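You operate a simulated robot arm through the tools that you are given. There is no shell and no other tool.

The job below is to be done with a simulated robot arm. You get a single attempt, and the scene is never put back.

## Task
Fold the white bag shut and lock it away in the tall green tub.
Fine: swing the orange bar down and up; bag into the tub, seat the green lid, then swing the black hooked lever up over it. Set down upright: white paper bag.
Where things are to end (x, y in the base frame): white paper bag within 30 mm of [490, 450].

It is judged by the outcome, as a careful person would: the job done as asked, and still so three seconds after it is handed in. It fails if anything else is knocked over, pushed out of place, dropped, spilled or broken. Lids that push on must go on centred and level and be pressed home; caps that screw on are set level and turned clockwise until they are tight. Flat cloth is picked up by pressing the open fingertips on it (5 to 10 N) and closing them slowly along it; thin cloth reads only 2 to 8 mm in the jaws.

## Robot
A 6-joint arm with a fingered hand, fixed in place. Base frame: the origin is at the foot of the arm, x ahead of it, y to its left, z up; the work surface is at about z = 806. Readings come in mm, rad, newtons and seconds.
With the tool pointing down near the work surface it reaches from about 360 to 760 mm from the base axis. Its first joint turns from -2.897 to 2.897 rad. Payload 4 kg.
The tool frame sits at the grasp point between the pads (the TCP): z along the fingers, y along the line on which they close. The tips reach 26 mm beyond it. Largest opening 148 mm; the body of the gripper starts 73 mm behind the TCP. The gripper is a hand of 3 fingers: y runs from the thumb to the fingers, the wrist lies at [0, 0, -239] in the tool frame.
Orientation is that of the tool frame in the base frame, as a unit quaternion [w, x, y, z]. With the fingers straight down and closing along the base's y, the tool's x points along the base's -x, its y along +y and its z along -z.

## Interface
- The arm moves only by the tool send_rows. Its argument "steps" is a list of rows, each an object of numbers (a shift or turn left out is 0): "x", "y", "z": the shift along the tool's x, y, z in mm; "ax", "ay", "az": the turn, a rotation vector about the tool's x, y, z in rad. In form: [{"x": .., "y": .., "z": .., "ax": .., "ay": .., "az": ..}, ...]. A call has 1 to 20 rows; each row is the pose to reach, as a shift and turn from the pose commanded when the call began, along the tool's axes at that moment. Rows are played at 5 a second. More than 50 mm and 0.15 rad between two rows, and nothing of the call is played. A pose out of reach is approached as far as the arm can. The call stops where the force on the tool passes 40 N (or 10 N more than at its start, if that is more) or the arm is blocked; 0.2 s more then pass. In this call time passes only in rows, and 0.2 s behind the last. It gives the time, the measured TCP pose, the force on the tool (base axes), the opening and the grip force at its end, in the units of the frame above (readings bear some noise), with the torque about the TCP (base axes, N m) and any sound that the robot's microphone picked up, and new pictures: "show" is both (left out), scene, wrist or none.
- Cameras (640 x 400 px; columns grow to the right, rows downward): "scene" is fixed at [51.2, -500.3, 1606.9]; the picture's right is [0.92, -0.39, 0.00], its down [-0.18, -0.42, -0.89] and it looks along [0.34, 0.82, -0.46] (base axes); focal length 368 px, centre (320, 200). "wrist" rides on the gripper at [68, -39, -90] in the tool frame; the picture's right is [0.50, 0.87, 0.00], its down [-0.66, 0.38, -0.65] and it looks along [-0.57, 0.33, 0.76] (tool axes); focal length 222 px, centre (320, 200). There is no depth. A picture from a camera that has moved, and an enlarged one, comes with that camera's place and axes in the base frame and with its lens.
- slide_trunk(by): slides the trunk up (or, below 0, down) by that many mm; the arm rides with it, the base frame stays. It gives what a move gives, with no picture.
- finger_targets(finger1, finger2, thumb_bend): sets how far each is bent, from 0 (flat) to 1 (curled in); at 0.3 the hand is open as for a grip, at 0.7 the pads meet at the TCP. One left out holds its place. A second passes; each finger stops where it meets its share of the squeeze, and holds until it gets a number again. It is the only way to open and close the hand. It gives what a move gives, with no picture; readings hold the bend of each and the force on the fingers (four entries, about 0 where the hand has none), thumb and palm.
- inspect(camera, box): a new picture of the part [left, top, right, bottom] of that camera's present view, enlarged. No time passes.
- job_done(): hands the job in; it is judged then, once.

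Places have to be worked out from the pictures, the camera data and where the tool is seen. Open the gripper and draw the arm clear of the work before you hand the job in, unless the task says otherwise.

The tools are called after "Call:" as a command line: name --argument value ..., lists and objects as JSON in quotes. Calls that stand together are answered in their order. send_rows: Moves the arm, as the interface text tells. Its arguments: {"type":"object","properties":{"steps":{"type":"array","items":{"type":"object","properties":{"x":{"type":"number"},"y":{"type":"number"},"z":{"type":"number"},"ax":{"type":"number"},"ay":{"type":"number"},"az":{"type":"number"}}}},"show":{"type":"string","enum":["both","scene","wrist","none"]}},"required":["steps"]} The other tools are called the same way: slide_trunk (by) slides the trunk up or down; finger_targets (finger1, finger2, thumb_bend) moves the fingers one by one; inspect (camera, box) takes an enlarged picture of a part of a camera's view; job_done () hands the job in.

At the start:

```text
time_s: 0.0
tcp_pos: [299.9, 393.0, 1281.4]
tcp_rot: [0.0, 0.0, 1.0, -0.001]
force: [-0.2, 0.2, -0.3]
wrist_torque: [0.01, 0.0, 0.01]
gripper_width: 148.1
finger_force: 0.1
shape: jaw
bend: [0.3, 0.3, 0.3]
finger forces: [0.1, 0.1, 0.1, 0.1, 0.0, 0.0]
trunk travel left (down, up): [-525.0, 65.0]
```

scene: 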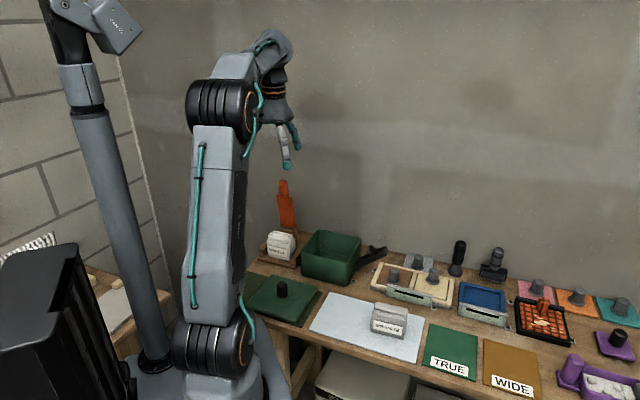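
wrist: 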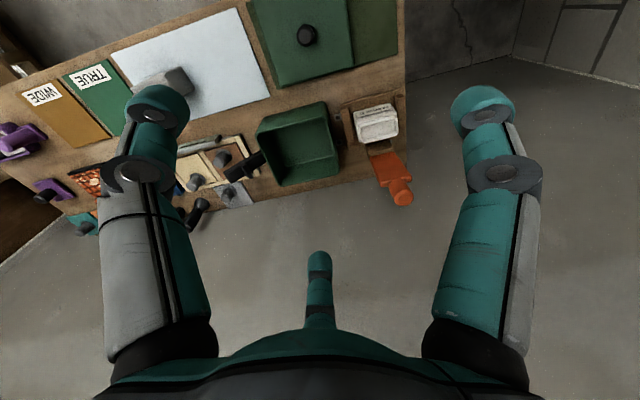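

I'll look closely at the scene first: the white bag sits in a fixture with an orange bar at the left end of the table, the green tub is beside it, and the green lid is in front.

Call:
inspect --camera "scene" --box '[230, 170, 400, 340]'

Call:
inspect --camera "wrist" --box '[220, 0, 440, 220]'

Call:
inspect --camera "scene" --box '[340, 220, 640, 400]'

```text
2.35 times, centred on (315, 255) of scene
camera zoom: at [51.2, -500.3, 1606.9], right [0.92, -0.39, 0.0], down [-0.18, -0.42, -0.89], along [0.34, 0.82, -0.46], focal length 865 px, centre (332, 71)
```

zoom: 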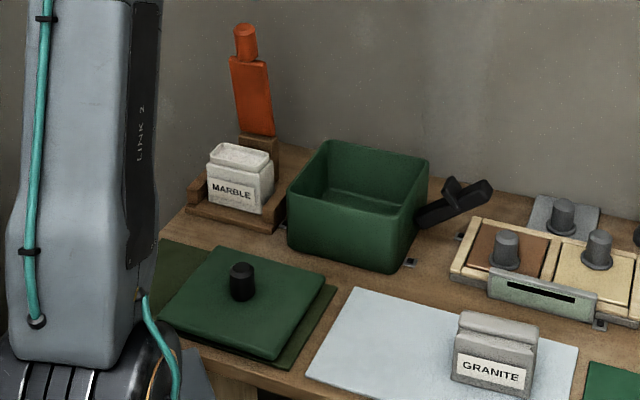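

```text
1.82 times, centred on (330, 110) of wrist
camera zoom: at [230.3, 353.6, 1372.4], right [-0.5, 0.87, 0.0], down [0.66, 0.38, 0.65], along [0.57, 0.33, -0.76], focal length 404 px, centre (302, 364)
```

zoom: 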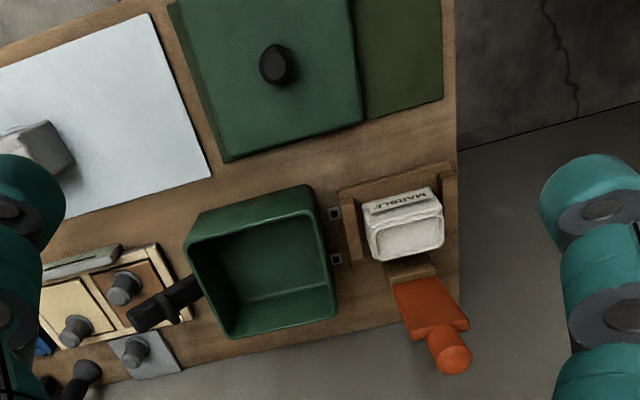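

```text
2.13 times, centred on (490, 310) of scene
camera zoom: at [51.2, -500.3, 1606.9], right [0.92, -0.39, 0.0], down [-0.18, -0.42, -0.89], along [0.34, 0.82, -0.46], focal length 785 px, centre (-43, -35)
```

zoom: 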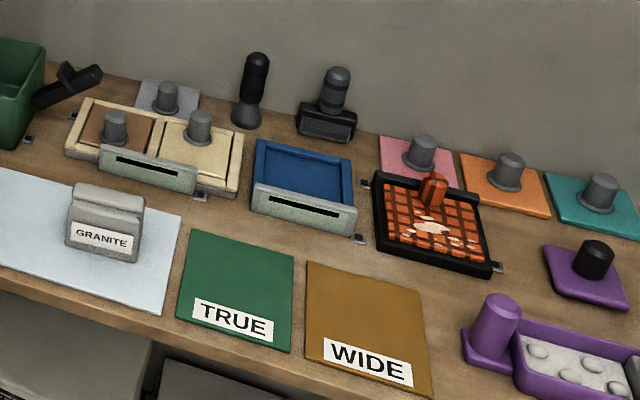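

The items I need are at the left end: the MARBLE bag in its fixture, the tub near (480,440), the lid near (280,350) and the hooked lever on the right of the tub. I'll move the wrist camera down over the tub and bag for a better view.

Call:
send_rows --steps '[{"x": -20, "y": 10, "z": 30}, {"x": -40, "y": 20, "z": 60}, {"x": -60, "y": 30, "z": 90}, {"x": -80, "y": 40, "z": 120}]' --show "both"

```text
time_s: 1.0
tcp_pos: [379.9, 431.5, 1161.7]
tcp_rot: [0.0, 0.0, 1.0, 0.0]
force: [0.6, -0.5, 1.0]
wrist_torque: [0.02, 0.03, -0.02]
gripper_width: 147.7
finger_force: 0.0
shape: jaw
bend: [0.3, 0.3, 0.3]
finger forces: [0.0, 0.0, 0.0, 0.1, 0.0, 0.0]
trunk travel left (down, up): [-525.0, 65.0]
camera wrist: at [311.3, 392.7, 1251.5], right [-0.5, 0.87, 0.0], down [0.66, 0.38, 0.65], along [0.57, 0.33, -0.76], focal length 222 px, centre (320, 200)
```

scene: 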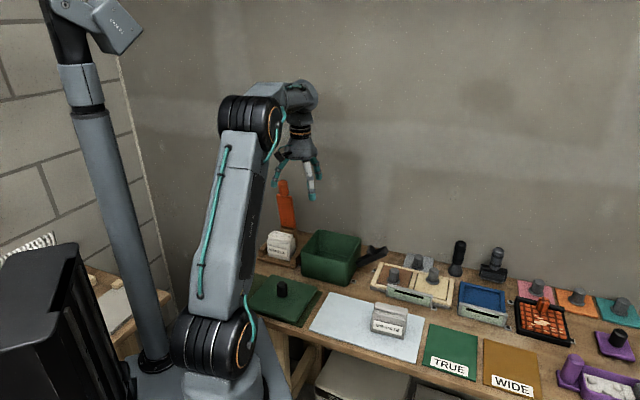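
wrist: 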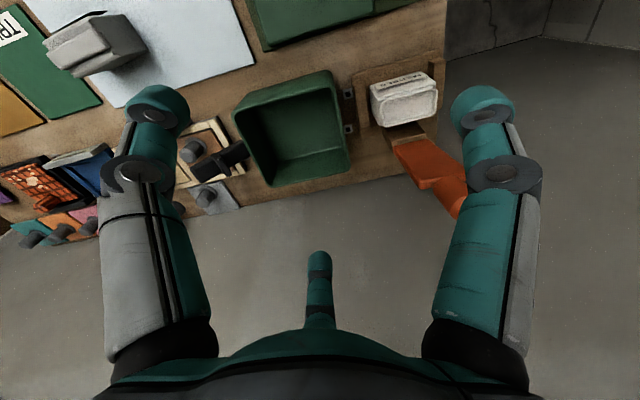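

The wrist view now shows the tub and fixture more closely; I'll zoom in on them to measure.

Call:
inspect --camera "wrist" --box '[220, 30, 480, 230]'

Call:
inspect --camera "scene" --box '[240, 170, 400, 300]'

```text
2.00 times, centred on (350, 130) of wrist
camera zoom: at [311.3, 392.7, 1251.5], right [-0.5, 0.87, 0.0], down [0.66, 0.38, 0.65], along [0.57, 0.33, -0.76], focal length 444 px, centre (260, 340)
```

zoom: 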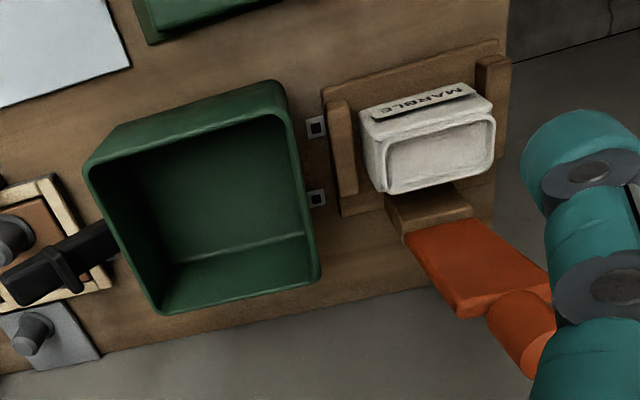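

```text
3.08 times, centred on (320, 235) of scene
camera zoom: at [51.2, -500.3, 1606.9], right [0.92, -0.39, 0.0], down [-0.18, -0.42, -0.89], along [0.34, 0.82, -0.46], focal length 1132 px, centre (320, 92)
```

zoom: 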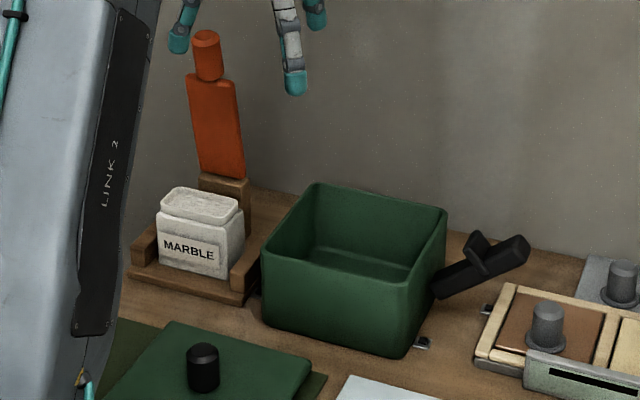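

From triangulating the two views: the tub centre is near (492,449) with its rim at z≈888, the table runs at about -44°, and the bag top is near (348,580,882). The bar hinge is near (392,620,886) with the bar standing to z≈1090. Next I'll get a close look at the lever.

Call:
send_rows --steps '[{"x": -30, "y": -10, "z": 20}, {"x": -60, "y": -20, "z": 40}, {"x": -90, "y": -30, "z": 60}, {"x": -120, "y": -45, "z": 80}, {"x": -150, "y": -60, "z": 100}, {"x": -180, "y": -75, "z": 120}]' --show "both"

```text
time_s: 2.4
tcp_pos: [561.9, 358.1, 1042.5]
tcp_rot: [-0.001, 0.0, 1.0, 0.0]
force: [-0.3, 0.1, -0.1]
wrist_torque: [0.02, -0.01, 0.01]
gripper_width: 147.8
finger_force: 0.0
shape: jaw
bend: [0.3, 0.3, 0.3]
finger forces: [0.0, 0.1, 0.1, 0.0, 0.0, 0.0]
trunk travel left (down, up): [-525.0, 65.0]
camera wrist: at [491.6, 318.9, 1132.9], right [-0.5, 0.87, 0.0], down [0.66, 0.38, 0.65], along [0.57, 0.33, -0.76], focal length 222 px, centre (320, 200)
```

scene: 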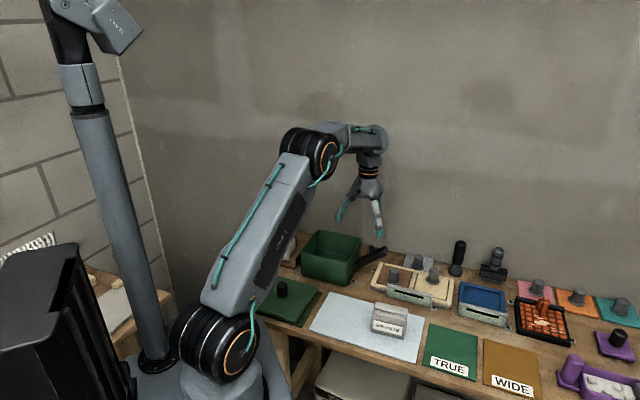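
wrist: 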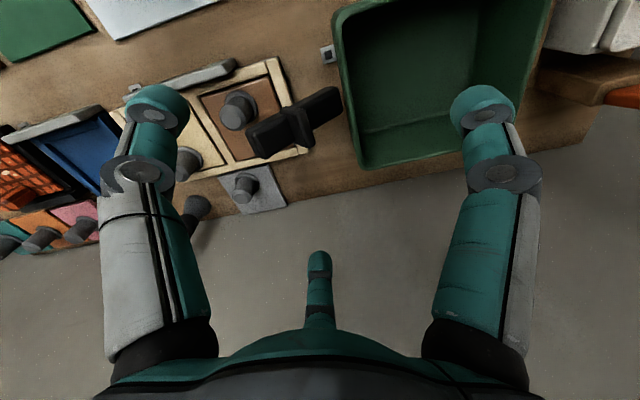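

Call:
inspect --camera "wrist" --box '[220, 40, 400, 200]'

Call:
inspect --camera "scene" --box '[340, 225, 430, 290]'

```text
2.50 times, centred on (310, 120) of wrist
camera zoom: at [491.6, 318.9, 1132.9], right [-0.5, 0.87, 0.0], down [0.66, 0.38, 0.65], along [0.57, 0.33, -0.76], focal length 555 px, centre (345, 400)
```

zoom: 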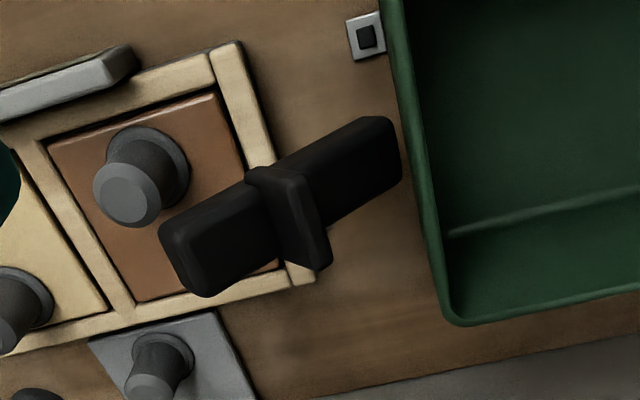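

```text
6.15 times, centred on (385, 258) of scene
camera zoom: at [51.2, -500.3, 1606.9], right [0.92, -0.39, 0.0], down [-0.18, -0.42, -0.89], along [0.34, 0.82, -0.46], focal length 2263 px, centre (-80, -154)
```

zoom: 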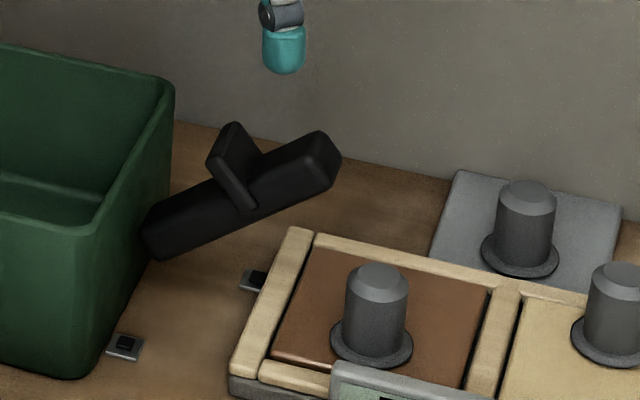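

The lever is hinged low beside the tub at about (563,376,848), its free end is near (622,321,913), and the hook sticks out of its upper face. So it swings about 50° up to vertical. Next I'll go and look at the bag fixture and bar.

Call:
send_rows --steps '[{"x": 29, "y": 18, "z": -18}, {"x": 58, "y": 36, "z": -36}, {"x": 87, "y": 53, "z": -54}, {"x": 116, "y": 71, "z": -72}, {"x": 145, "y": 89, "z": -88}, {"x": 174, "y": 107, "z": -104}, {"x": 203, "y": 124, "z": -121}, {"x": 232, "y": 142, "z": -138}]' --show "both"

```text
time_s: 4.2
tcp_pos: [326.9, 502.4, 1179.2]
tcp_rot: [0.001, 0.0, 1.0, 0.0]
force: [-0.1, 0.6, -0.6]
wrist_torque: [-0.01, -0.02, 0.02]
gripper_width: 148.0
finger_force: 0.1
shape: jaw
bend: [0.3, 0.3, 0.3]
finger forces: [0.0, 0.1, 0.0, 0.0, 0.0, 0.0]
trunk travel left (down, up): [-525.0, 65.0]
camera wrist: at [258.6, 461.4, 1270.7], right [-0.5, 0.87, 0.0], down [0.66, 0.38, 0.65], along [0.57, 0.33, -0.76], focal length 222 px, centre (320, 200)
```

scene: 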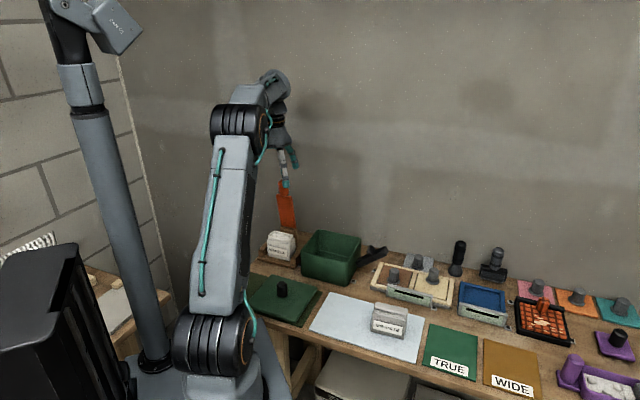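
wrist: 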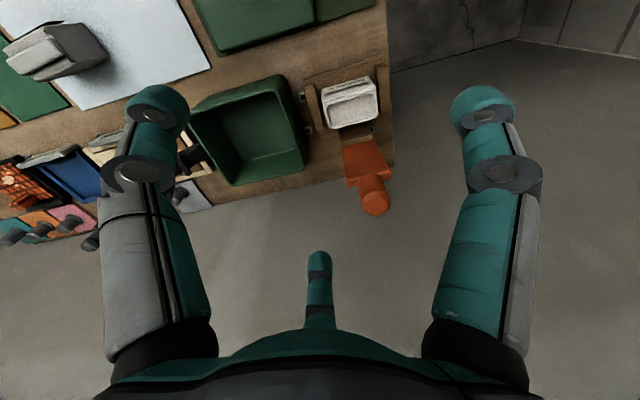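

Call:
inspect --camera "wrist" --box '[285, 50, 445, 220]'

Call:
inspect --camera "scene" --box '[250, 165, 330, 280]'

Call:
inspect --camera "scene" --box '[240, 260, 350, 340]'

```text
2.35 times, centred on (365, 135) of wrist
camera zoom: at [258.6, 461.4, 1270.7], right [-0.5, 0.87, 0.0], down [0.66, 0.38, 0.65], along [0.57, 0.33, -0.76], focal length 523 px, centre (214, 353)
```

zoom: 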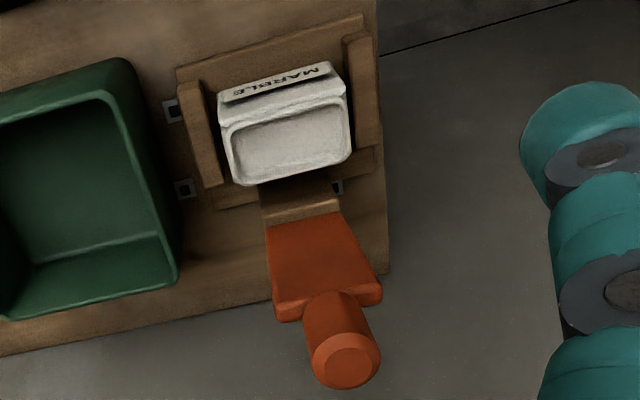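

```text
3.48 times, centred on (290, 222) of scene
camera zoom: at [51.2, -500.3, 1606.9], right [0.92, -0.39, 0.0], down [-0.18, -0.42, -0.89], along [0.34, 0.82, -0.46], focal length 1279 px, centre (424, 122)
```

zoom: 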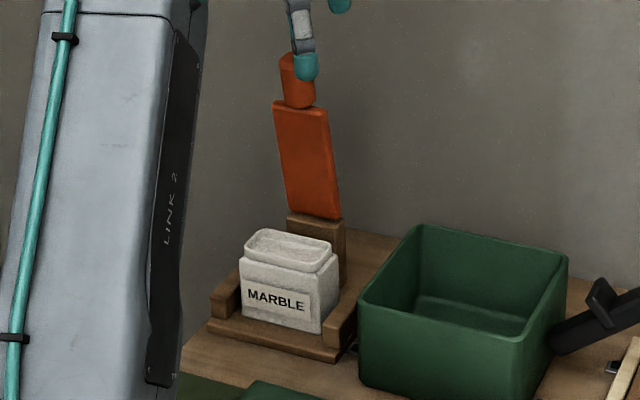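

```text
5.00 times, centred on (295, 300) of scene
camera zoom: at [51.2, -500.3, 1606.9], right [0.92, -0.39, 0.0], down [-0.18, -0.42, -0.89], along [0.34, 0.82, -0.46], focal length 1839 px, centre (445, -300)
```

zoom: 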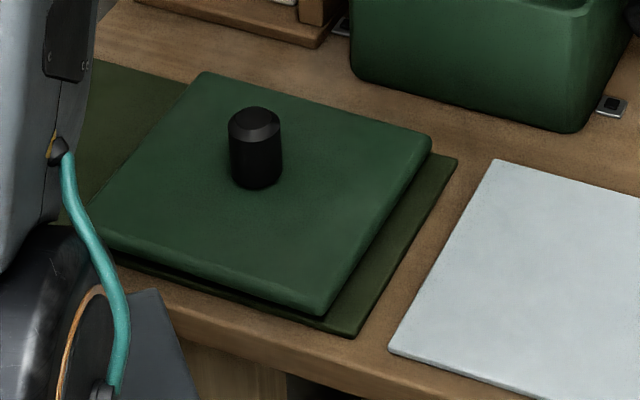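

The bar stands vertical at about (386,617) with its handle top at z≈1060–1080, and the lid lies on its mat. I'll yaw the tool +45° so the fingers line up with the table axes, fingers toward the back and thumb toward the base. I'll stay at this height.

Call:
send_rows --steps '[{"az": 0.131}, {"az": 0.262}, {"az": 0.393}, {"az": 0.524}, {"az": 0.655}, {"az": 0.785}]' --show "both"

```text
time_s: 5.6
tcp_pos: [327.9, 500.5, 1180.0]
tcp_rot: [0.0, 0.384, 0.923, 0.0]
force: [0.0, 0.0, -0.6]
wrist_torque: [0.01, -0.04, 0.0]
gripper_width: 147.7
finger_force: 0.0
shape: jaw
bend: [0.3, 0.3, 0.3]
finger forces: [0.1, 0.1, 0.1, 0.0, 0.0, 0.1]
trunk travel left (down, up): [-525.0, 65.0]
camera wrist: at [250.5, 520.0, 1270.1], right [0.26, 0.97, 0.0], down [0.73, -0.2, 0.65], along [0.63, -0.17, -0.76], focal length 222 px, centre (320, 200)
```

scene: 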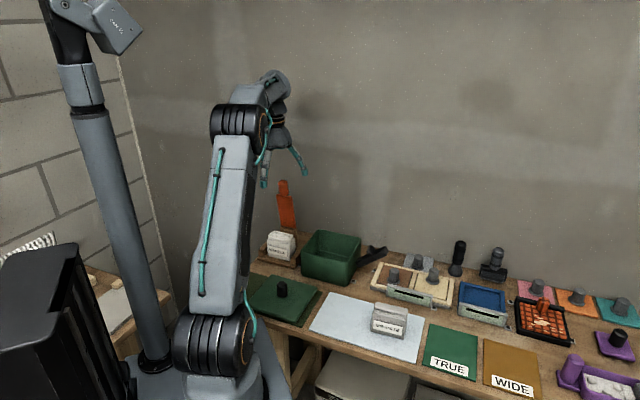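
wrist: 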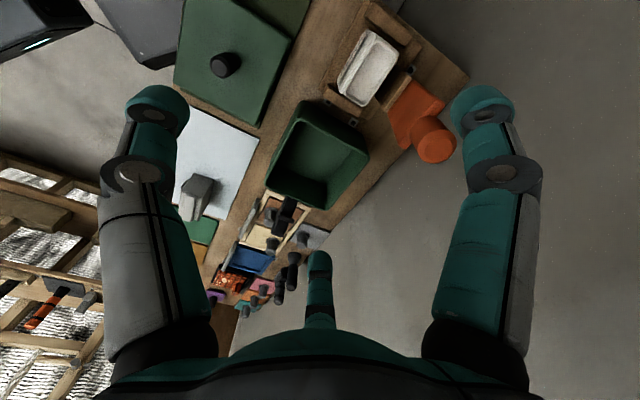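

The yaw is as intended, with tool y now pointing toward the back of the table. I'll zoom this view to refine the handle and bag positions.

Call:
inspect --camera "wrist" --box '[320, 10, 480, 180]'

Call:
inspect --camera "wrist" --box '[160, 0, 380, 220]'

```text
2.35 times, centred on (400, 95) of wrist
camera zoom: at [250.5, 520.0, 1270.1], right [0.26, 0.97, 0.0], down [0.73, -0.2, 0.65], along [0.63, -0.17, -0.76], focal length 523 px, centre (132, 447)
```

zoom: 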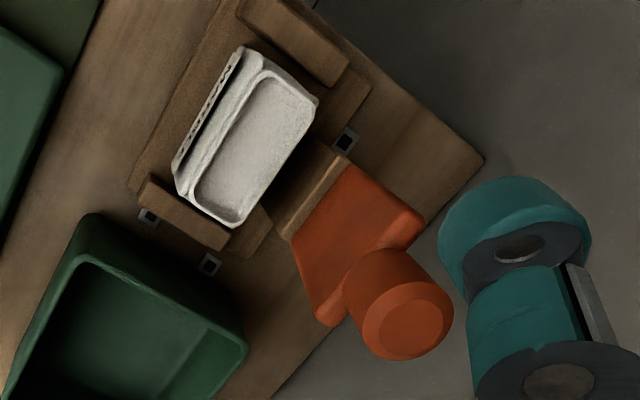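

```text
1.82 times, centred on (270, 110) of wrist
camera zoom: at [250.5, 520.0, 1270.1], right [0.26, 0.97, 0.0], down [0.73, -0.2, 0.65], along [0.63, -0.17, -0.76], focal length 404 px, centre (411, 364)
```

zoom: 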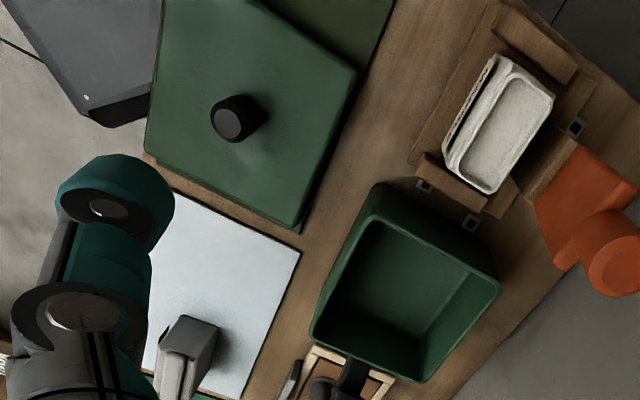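

Combining the two wrist views gives handle top centre ≈ (373,600,1084), bar base ≈ (388,618,875) and bag top ≈ (343,575,890). I'll move the open hand straight above the handle at the same height.

Call:
send_rows --steps '[{"x": 12, "y": 35, "z": 0}, {"x": 25, "y": 71, "z": 0}, {"x": 38.5, "y": 106.4, "z": 0}]' --show "both"

```text
time_s: 6.4
tcp_pos: [354.8, 557.6, 1177.9]
tcp_rot: [0.0, 0.382, 0.924, -0.002]
force: [0.9, 0.9, -0.2]
wrist_torque: [-0.05, 0.04, 0.02]
gripper_width: 147.8
finger_force: 0.1
shape: jaw
bend: [0.3, 0.3, 0.3]
finger forces: [0.0, 0.0, 0.0, 0.0, 0.0, 0.1]
out of reach, approached as far as the arm can: row 2, 3
trunk travel left (down, up): [-525.0, 65.0]
camera wrist: at [277.4, 578.5, 1267.7], right [0.26, 0.97, 0.0], down [0.73, -0.19, 0.65], along [0.63, -0.17, -0.76], focal length 222 px, centre (320, 200)
```

scene: 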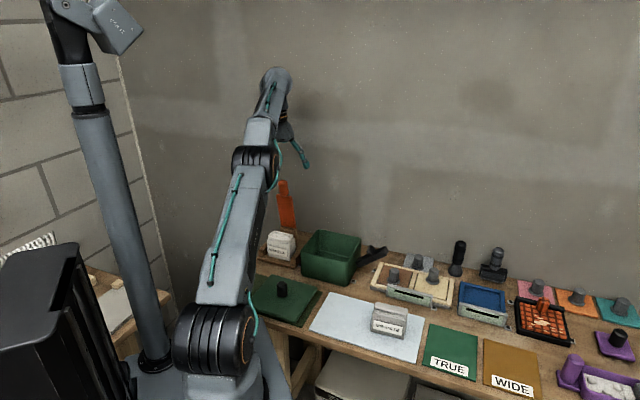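
wrist: 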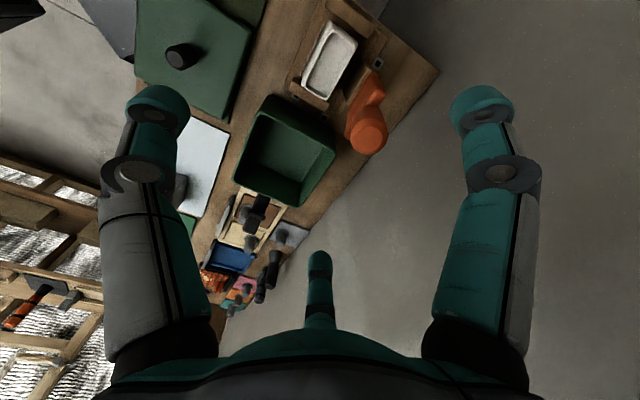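

That pose is out of reach with the tool vertical, since the wrist would sit too far out. Tilting the fingertips about 30° toward the back brings the wrist in and also suits the bar's arc, so I'll tilt now.

Call:
send_rows --steps '[{"ax": -0.13}, {"ax": -0.26}, {"ax": -0.39}, {"ax": -0.52}]' --show "both"

```text
time_s: 7.4
tcp_pos: [353.3, 557.2, 1178.6]
tcp_rot: [0.097, 0.369, 0.893, 0.239]
force: [-0.2, 0.7, 0.2]
wrist_torque: [-0.02, -0.01, 0.01]
gripper_width: 148.0
finger_force: 0.1
shape: jaw
bend: [0.3, 0.3, 0.3]
finger forces: [0.0, 0.1, 0.1, 0.1, 0.0, 0.0]
out of reach, approached as far as the arm can: row 1
trunk travel left (down, up): [-525.0, 65.0]
camera wrist: at [248.1, 549.7, 1237.6], right [0.18, 0.88, 0.43], down [0.47, -0.46, 0.75], along [0.87, 0.07, -0.49], focal length 222 px, centre (320, 200)
```

scene: 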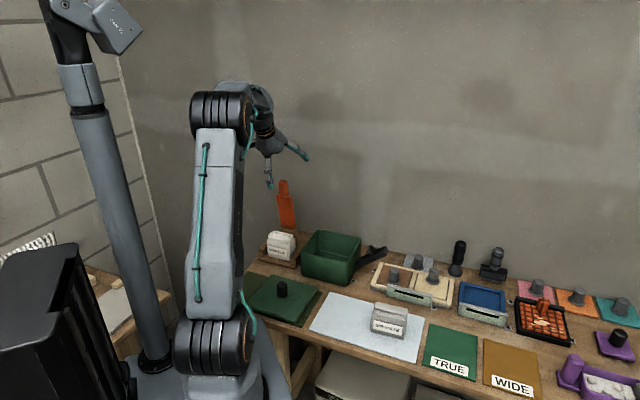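
wrist: 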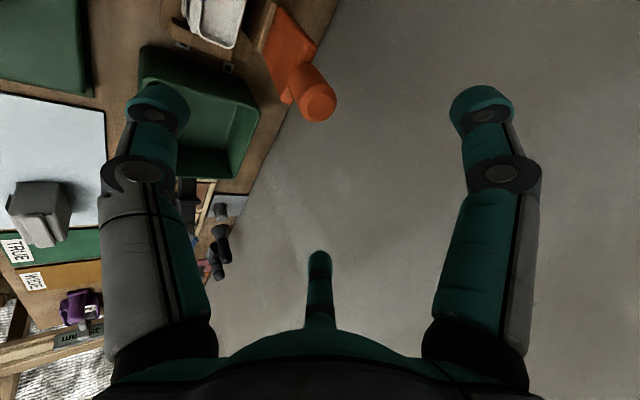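

The tilt succeeded and there was no reach trouble at the final row. Now I'll move above the handle to about (374,602,1130).

Call:
send_rows --steps '[{"x": 8.6, "y": 7.8, "z": 32.4}, {"x": 17.3, "y": 15.5, "z": 64.8}]' --show "both"

```text
time_s: 8.0
tcp_pos: [373.7, 602.8, 1128.5]
tcp_rot: [0.098, 0.37, 0.893, 0.238]
force: [0.2, 0.2, -0.5]
wrist_torque: [-0.01, -0.02, 0.0]
gripper_width: 147.8
finger_force: 0.0
shape: jaw
bend: [0.3, 0.3, 0.3]
finger forces: [0.0, 0.1, 0.0, 0.0, 0.0, 0.0]
trunk travel left (down, up): [-525.0, 65.0]
camera wrist: at [268.6, 595.6, 1188.0], right [0.18, 0.88, 0.43], down [0.47, -0.46, 0.75], along [0.87, 0.07, -0.49], focal length 222 px, centre (320, 200)
```

scene: 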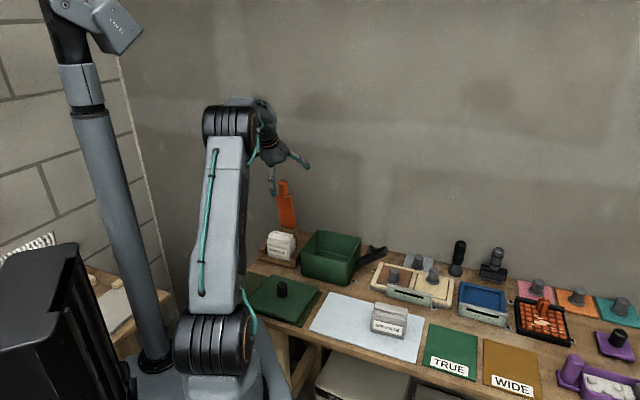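
wrist: 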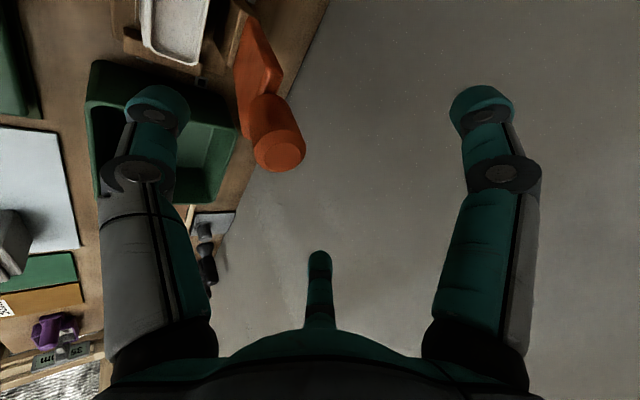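

The handle top triangulates to (373.5,596,1084) and sits inside the hand's opening. I'll lower straight down so the handle stands between the fingers and the thumb.

Call:
send_rows --steps '[{"x": -1.5, "y": -12, "z": 19.4}, {"x": -3, "y": -24, "z": 38.8}, {"x": -4.3, "y": -36.2, "z": 58.2}]' --show "both"

```text
time_s: 8.8
tcp_pos: [376.8, 597.6, 1061.5]
tcp_rot: [0.099, 0.369, 0.893, 0.237]
force: [-0.8, -0.2, -0.1]
wrist_torque: [0.04, -0.02, -0.02]
gripper_width: 147.6
finger_force: 0.1
shape: jaw
bend: [0.3, 0.3, 0.3]
finger forces: [0.0, 0.0, 0.0, 0.1, 0.1, 0.0]
trunk travel left (down, up): [-525.0, 65.0]
camera wrist: at [270.6, 589.2, 1120.8], right [0.18, 0.88, 0.43], down [0.47, -0.46, 0.76], along [0.87, 0.07, -0.49], focal length 222 px, centre (320, 200)
```

scene: 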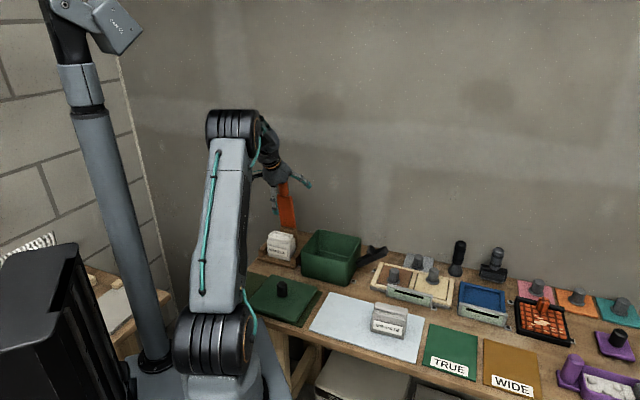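
wrist: 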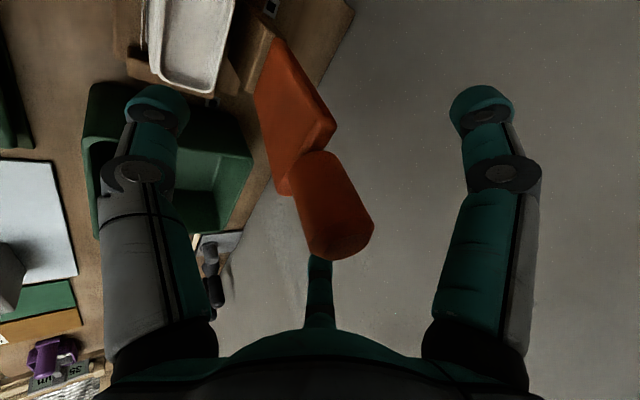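

The handle is standing between the fingers at the TCP. I'll close the fingers and thumb loosely around it as a cage, with no firm grip.

Call:
finger_targets --finger1 0.56 --finger2 0.56 --thumb_bend 0.45

Call:
inspect --camera "wrist" --box '[80, 0, 560, 300]'

```text
time_s: 9.8
tcp_pos: [374.8, 597.0, 1061.4]
tcp_rot: [0.099, 0.369, 0.893, 0.238]
force: [0.1, 0.0, 0.3]
wrist_torque: [0.01, -0.02, -0.01]
gripper_width: 61.8
finger_force: 0.1
shape: fingers
bend: [0.56, 0.56, 0.45]
finger forces: [0.0, 0.1, 0.0, 0.1, 0.1, 0.1]
trunk travel left (down, up): [-525.0, 65.0]
```

```text
1.33 times, centred on (320, 150) of wrist
camera zoom: at [270.6, 589.2, 1121.2], right [0.18, 0.88, 0.43], down [0.47, -0.46, 0.76], along [0.87, 0.07, -0.49], focal length 296 px, centre (320, 267)
```

zoom: 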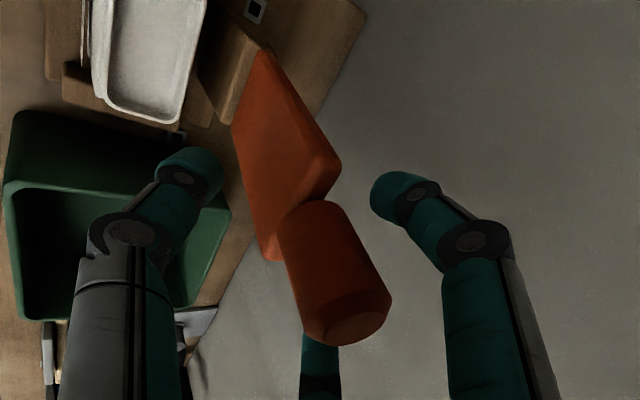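

The cage is set with no contact force. Now I'll pull the handle along its arc toward the base, to about 33° from vertical, and check how the bar follows.

Call:
send_rows --steps '[{"y": -13.3, "z": -5.0}, {"y": -27.0, "z": -9.0}, {"y": -40.9, "z": -12.0}, {"y": -55.0, "z": -13.9}, {"y": -69.2, "z": -14.6}, {"y": -83.4, "z": -14.4}]' --show "both"

```text
time_s: 11.2
tcp_pos: [319.8, 542.1, 1032.6]
tcp_rot: [0.099, 0.369, 0.893, 0.238]
force: [0.7, 0.3, 0.3]
wrist_torque: [0.02, 0.0, -0.02]
gripper_width: 61.9
finger_force: 0.6
shape: fingers
bend: [0.56, 0.56, 0.45]
finger forces: [0.3, 0.1, 0.0, 0.1, 0.0, 0.0]
trunk travel left (down, up): [-525.0, 65.0]
camera wrist: at [213.9, 533.7, 1092.2], right [0.18, 0.89, 0.43], down [0.47, -0.46, 0.76], along [0.87, 0.07, -0.49], focal length 222 px, centre (320, 200)
```

scene: 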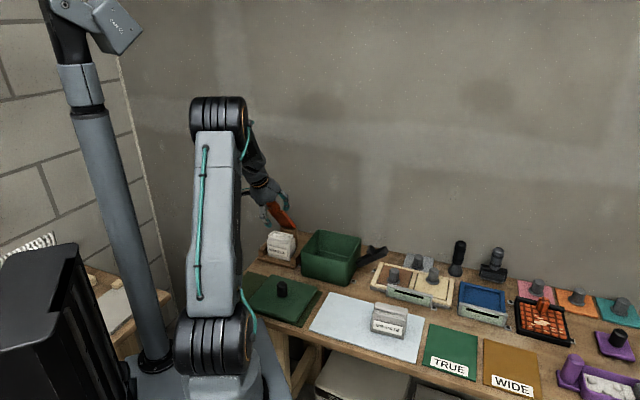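
wrist: 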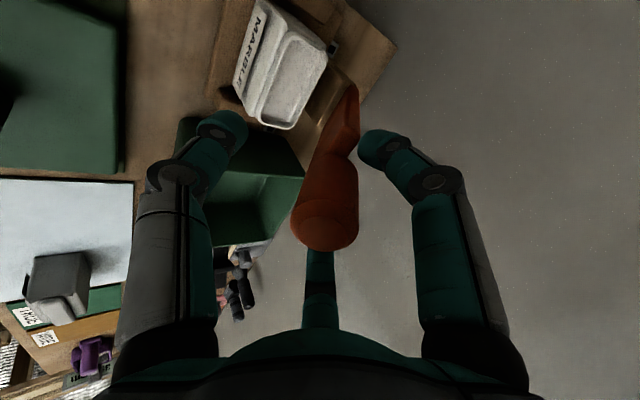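

The bar follows smoothly with almost no force. I'll continue along the arc to about 63°.

Call:
send_rows --steps '[{"y": -16.3, "z": 1.7}, {"y": -32.4, "z": 4.7}, {"y": -48.3, "z": 9.2}, {"y": -63.6, "z": 15.0}, {"y": -78.4, "z": 22.1}, {"y": -92.5, "z": 30.4}]' --show "both"

```text
time_s: 12.6
tcp_pos: [273.5, 496.9, 959.3]
tcp_rot: [0.098, 0.37, 0.893, 0.238]
force: [0.5, -0.4, -0.8]
wrist_torque: [-0.03, -0.02, 0.01]
gripper_width: 62.0
finger_force: 0.0
shape: fingers
bend: [0.56, 0.56, 0.45]
finger forces: [0.0, 0.0, 0.0, 0.1, 0.1, 0.1]
trunk travel left (down, up): [-525.0, 65.0]
camera wrist: at [167.7, 488.5, 1018.9], right [0.18, 0.88, 0.43], down [0.47, -0.46, 0.75], along [0.87, 0.07, -0.49], focal length 222 px, centre (320, 200)
```

scene: 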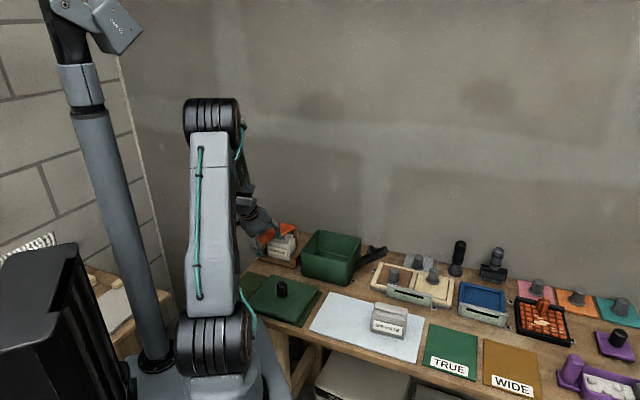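
wrist: 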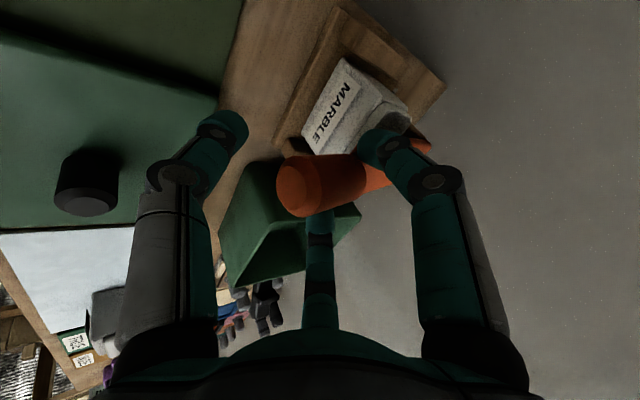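

The bar is about two-thirds down, with the fingers on the back/top of the handle. I'll keep pressing down and slightly toward the base while watching the force.

Call:
send_rows --steps '[{"y": -9.5, "z": 7.5}, {"y": -18.5, "z": 16.0}, {"y": -27.5, "z": 25.0}, {"y": -36.0, "z": 34.7}]' --show "both"

Call:
inspect --camera "scene" --box '[230, 190, 340, 290]'

```text
time_s: 13.6
tcp_pos: [262.9, 486.4, 911.3]
tcp_rot: [0.098, 0.37, 0.893, 0.238]
force: [-0.4, -0.7, 0.8]
wrist_torque: [0.04, 0.02, -0.03]
gripper_width: 61.5
finger_force: 0.1
shape: fingers
bend: [0.56, 0.56, 0.45]
finger forces: [0.0, 0.1, 0.1, 0.0, 0.0, 0.1]
trunk travel left (down, up): [-525.0, 65.0]
camera wrist: at [157.3, 478.3, 971.0], right [0.18, 0.88, 0.43], down [0.47, -0.46, 0.76], along [0.87, 0.07, -0.49], focal length 222 px, centre (320, 200)
```

scene: 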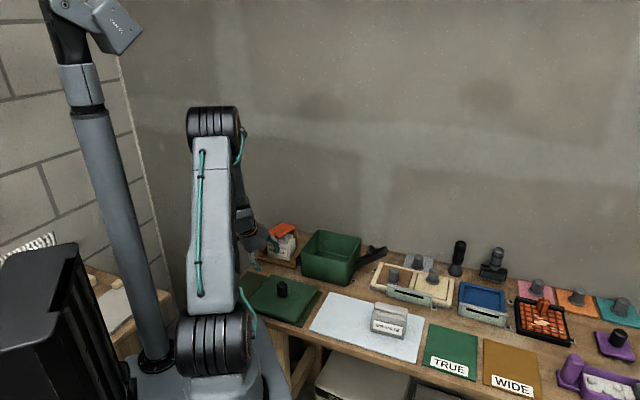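
wrist: 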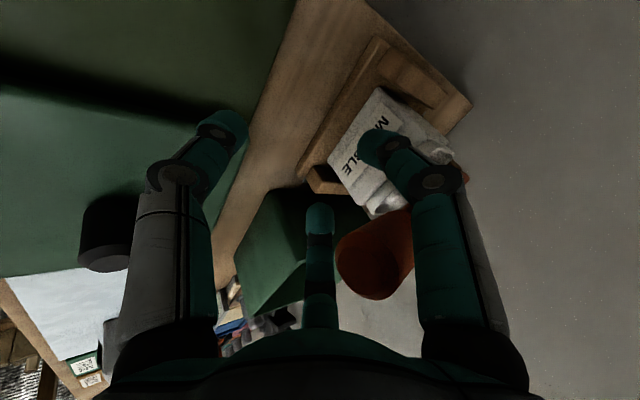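

```text
4.00 times, centred on (285, 240) of scene
camera zoom: at [51.2, -500.3, 1606.9], right [0.92, -0.39, 0.0], down [-0.18, -0.42, -0.89], along [0.34, 0.82, -0.46], focal length 1471 px, centre (460, 40)
```

zoom: 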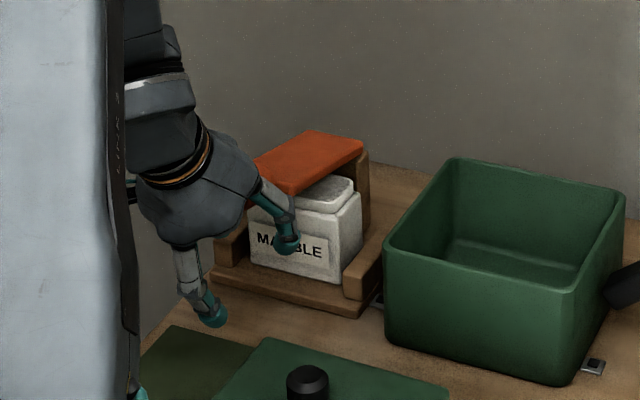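

The bar is nearly horizontal and the handle has slipped between the two fingers with no force on the hand, so I can't tell yet whether it has pressed the bag shut. I'll back out along the tool axis, close the hand into a fist and press the handle from above.

Call:
send_rows --steps '[{"z": -30}, {"z": -60}, {"z": -90}]' --show "both"

Call:
inspect --camera "scene" --box '[230, 190, 340, 290]'

Call:
inspect --camera "wrist" --box '[220, 0, 520, 240]'

```text
time_s: 14.4
tcp_pos: [230.8, 454.5, 990.3]
tcp_rot: [0.098, 0.37, 0.893, 0.238]
force: [0.4, -0.4, 0.0]
wrist_torque: [-0.03, 0.02, -0.01]
gripper_width: 61.8
finger_force: 0.1
shape: fingers
bend: [0.56, 0.56, 0.45]
finger forces: [0.0, 0.0, 0.0, 0.0, 0.1, 0.0]
trunk travel left (down, up): [-525.0, 65.0]
camera wrist: at [125.4, 445.8, 1049.4], right [0.18, 0.88, 0.43], down [0.47, -0.46, 0.76], along [0.87, 0.07, -0.49], focal length 222 px, centre (320, 200)
```

scene: 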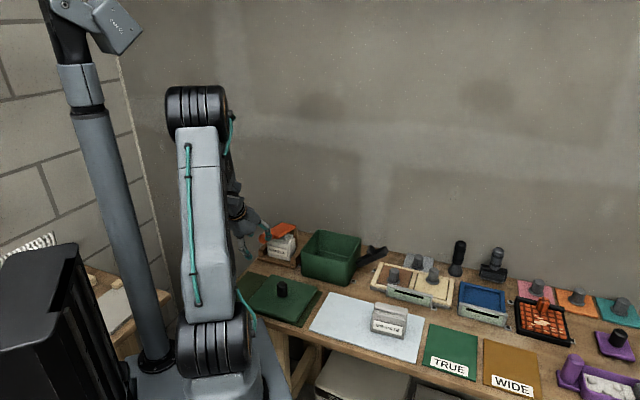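
wrist: 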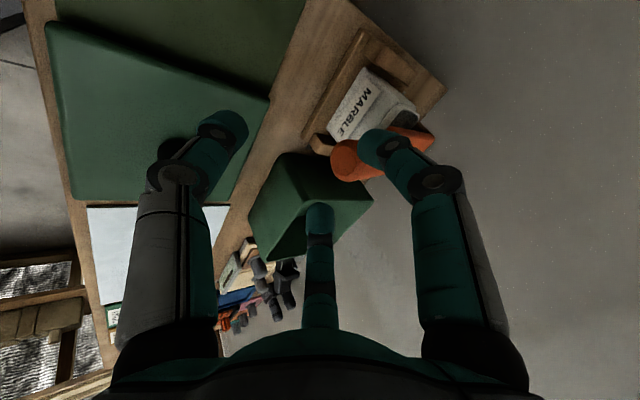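

```text
4.00 times, centred on (285, 240) of scene
camera zoom: at [51.2, -500.3, 1606.9], right [0.92, -0.39, 0.0], down [-0.18, -0.42, -0.89], along [0.34, 0.82, -0.46], focal length 1471 px, centre (460, 40)
```

zoom: 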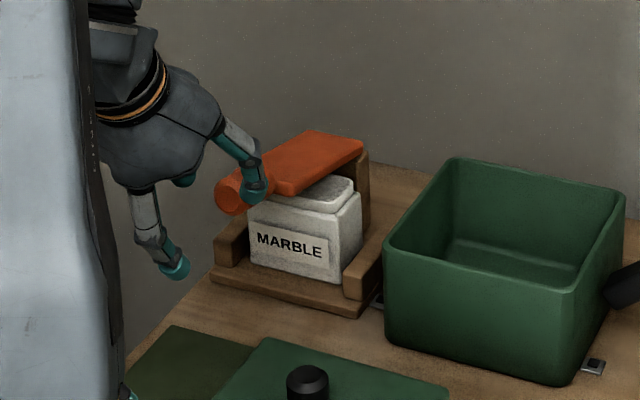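

```text
1.67 times, centred on (370, 120) of wrist
camera zoom: at [125.4, 445.8, 1049.4], right [0.18, 0.88, 0.43], down [0.47, -0.46, 0.76], along [0.87, 0.07, -0.49], focal length 370 px, centre (237, 333)
```

zoom: 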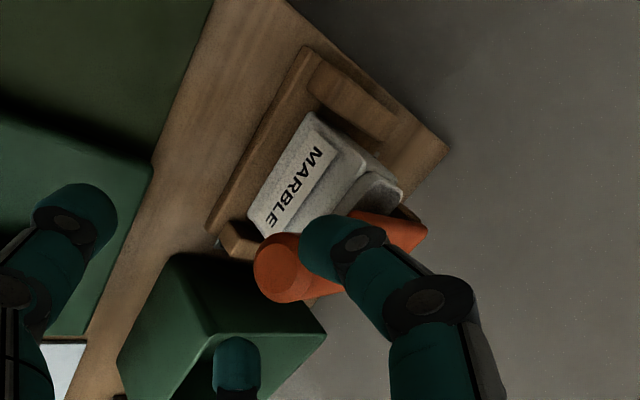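

The bar is still about 18° above horizontal, so the bag isn't pressed shut yet. I'll close the hand into a fist here, then move it above the handle.

Call:
finger_targets --finger1 0.7 --finger2 0.7 --thumb_bend 0.7

Call:
send_rows --steps '[{"y": 14.9, "z": -26.0}, {"y": 40.9, "z": -11.1}, {"y": 62.7, "z": 7.1}]' --show "both"

Call:
inspect --camera "scene" --box '[230, 190, 340, 290]'

```text
time_s: 15.4
tcp_pos: [230.7, 454.1, 989.8]
tcp_rot: [0.098, 0.37, 0.893, 0.237]
force: [0.0, -0.7, 0.2]
wrist_torque: [0.0, -0.02, -0.02]
gripper_width: 0.3
finger_force: 0.1
shape: fingers
bend: [0.7, 0.7, 0.7]
finger forces: [0.0, 0.0, 0.0, 0.0, 0.0, 0.1]
trunk travel left (down, up): [-525.0, 65.0]
```

```text
time_s: 16.2
tcp_pos: [271.6, 494.5, 1013.5]
tcp_rot: [0.098, 0.368, 0.893, 0.238]
force: [-0.2, 0.6, 0.2]
wrist_torque: [0.0, 0.03, 0.01]
gripper_width: 0.3
finger_force: 0.1
shape: fingers
bend: [0.7, 0.7, 0.7]
finger forces: [0.0, 0.0, 0.0, 0.1, 0.0, 0.1]
trunk travel left (down, up): [-525.0, 65.0]
camera wrist: at [167.6, 486.2, 1072.9], right [0.18, 0.89, 0.43], down [0.47, -0.46, 0.76], along [0.87, 0.07, -0.49], focal length 222 px, centre (320, 200)
```

scene: 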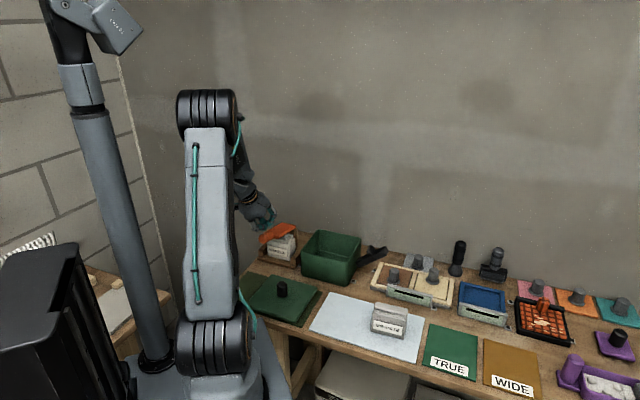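
wrist: 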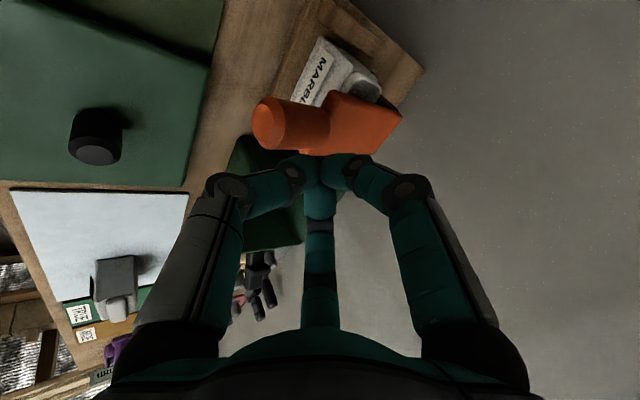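

```text
4.00 times, centred on (285, 240) of scene
camera zoom: at [51.2, -500.3, 1606.9], right [0.92, -0.39, 0.0], down [-0.18, -0.42, -0.89], along [0.34, 0.82, -0.46], focal length 1471 px, centre (460, 40)
```

zoom: 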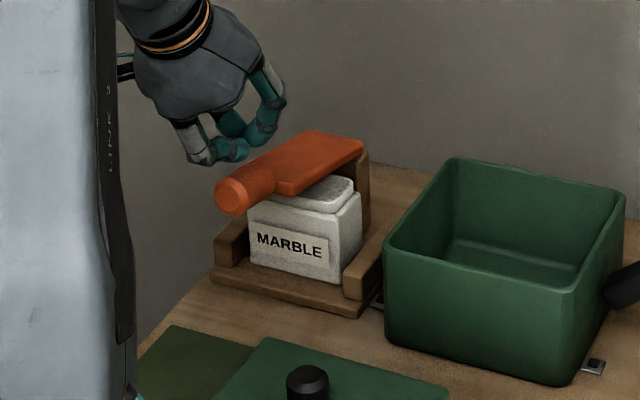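

The fist is about 20 mm above the middle of the handle, and the bar is at about 24°. I'll press down along the arc in small rows and watch the force.

Call:
send_rows --steps '[{"y": -1.8, "z": 10}, {"y": -3.6, "z": 19.8}, {"y": -12, "z": 28}, {"y": -19.8, "z": 35.9}, {"y": -29, "z": 44}, {"y": -38.1, "z": 52}, {"y": -44, "z": 58.3}, {"y": -50.1, "z": 64.7}]' --show "both"

Call:
inspect --camera "scene" --box '[230, 190, 340, 290]'

```text
time_s: 18.0
tcp_pos: [264.5, 490.9, 940.9]
tcp_rot: [0.098, 0.369, 0.892, 0.244]
force: [-2.4, -1.7, 23.2]
wrist_torque: [0.21, -0.18, -0.01]
gripper_width: 0.0
finger_force: 14.1
shape: fingers
bend: [0.67, 0.67, 0.75]
finger forces: [7.3, 7.3, 0.0, 0.0, 13.8, 0.1]
trunk travel left (down, up): [-525.0, 65.0]
stopped in row 8: the force on the tool passed its limit at 43 N (the readings are from after the stop); the commanded pose is now the measured one
camera wrist: at [159.5, 481.4, 999.1], right [0.17, 0.88, 0.44], down [0.46, -0.47, 0.75], along [0.87, 0.07, -0.49], focal length 222 px, centre (320, 200)
```

scene: 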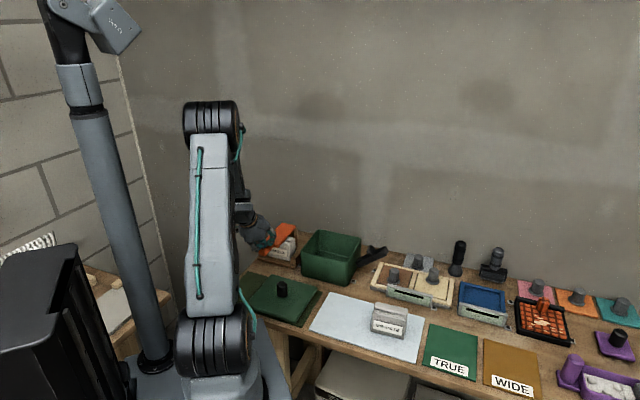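
wrist: 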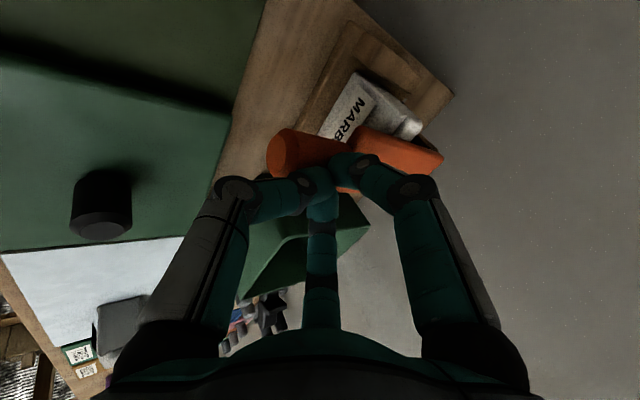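

```text
4.00 times, centred on (285, 240) of scene
camera zoom: at [51.2, -500.3, 1606.9], right [0.92, -0.39, 0.0], down [-0.18, -0.42, -0.89], along [0.34, 0.82, -0.46], focal length 1471 px, centre (460, 40)
```

zoom: 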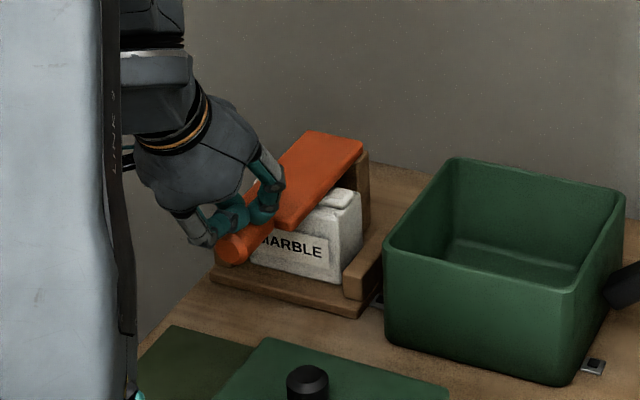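

The bar is now nearly horizontal on the bag, and the push peaked at 43 N. I'll zoom in to judge how far it has folded.

Call:
inspect --camera "scene" --box '[270, 210, 330, 275]'

Call:
inspect --camera "wrist" --box '[250, 50, 460, 220]'

```text
6.15 times, centred on (300, 242) of scene
camera zoom: at [51.2, -500.3, 1606.9], right [0.92, -0.39, 0.0], down [-0.18, -0.42, -0.89], along [0.34, 0.82, -0.46], focal length 2263 px, centre (443, -62)
```

zoom: 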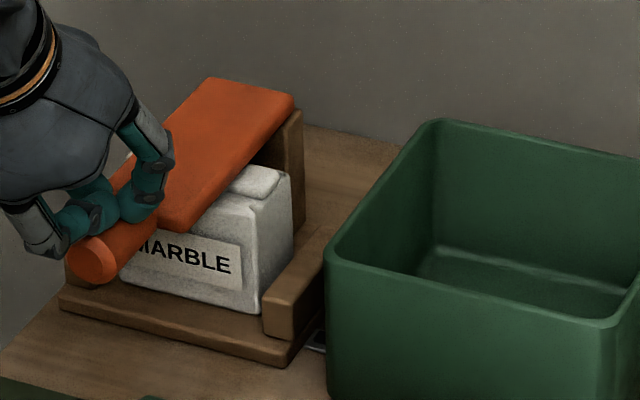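

```text
2.35 times, centred on (355, 135) of wrist
camera zoom: at [159.5, 481.4, 999.1], right [0.17, 0.88, 0.44], down [0.46, -0.47, 0.75], along [0.87, 0.07, -0.49], focal length 523 px, centre (238, 353)
```

zoom: 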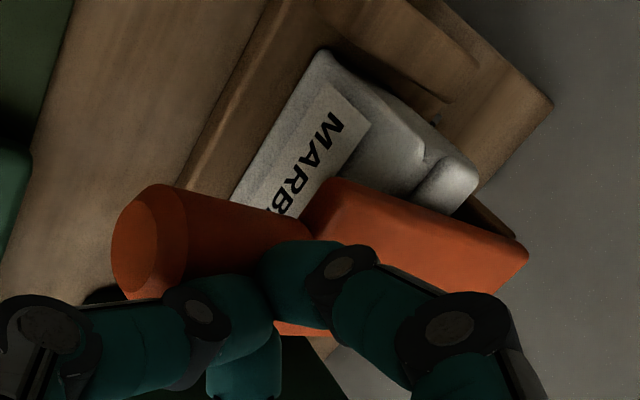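

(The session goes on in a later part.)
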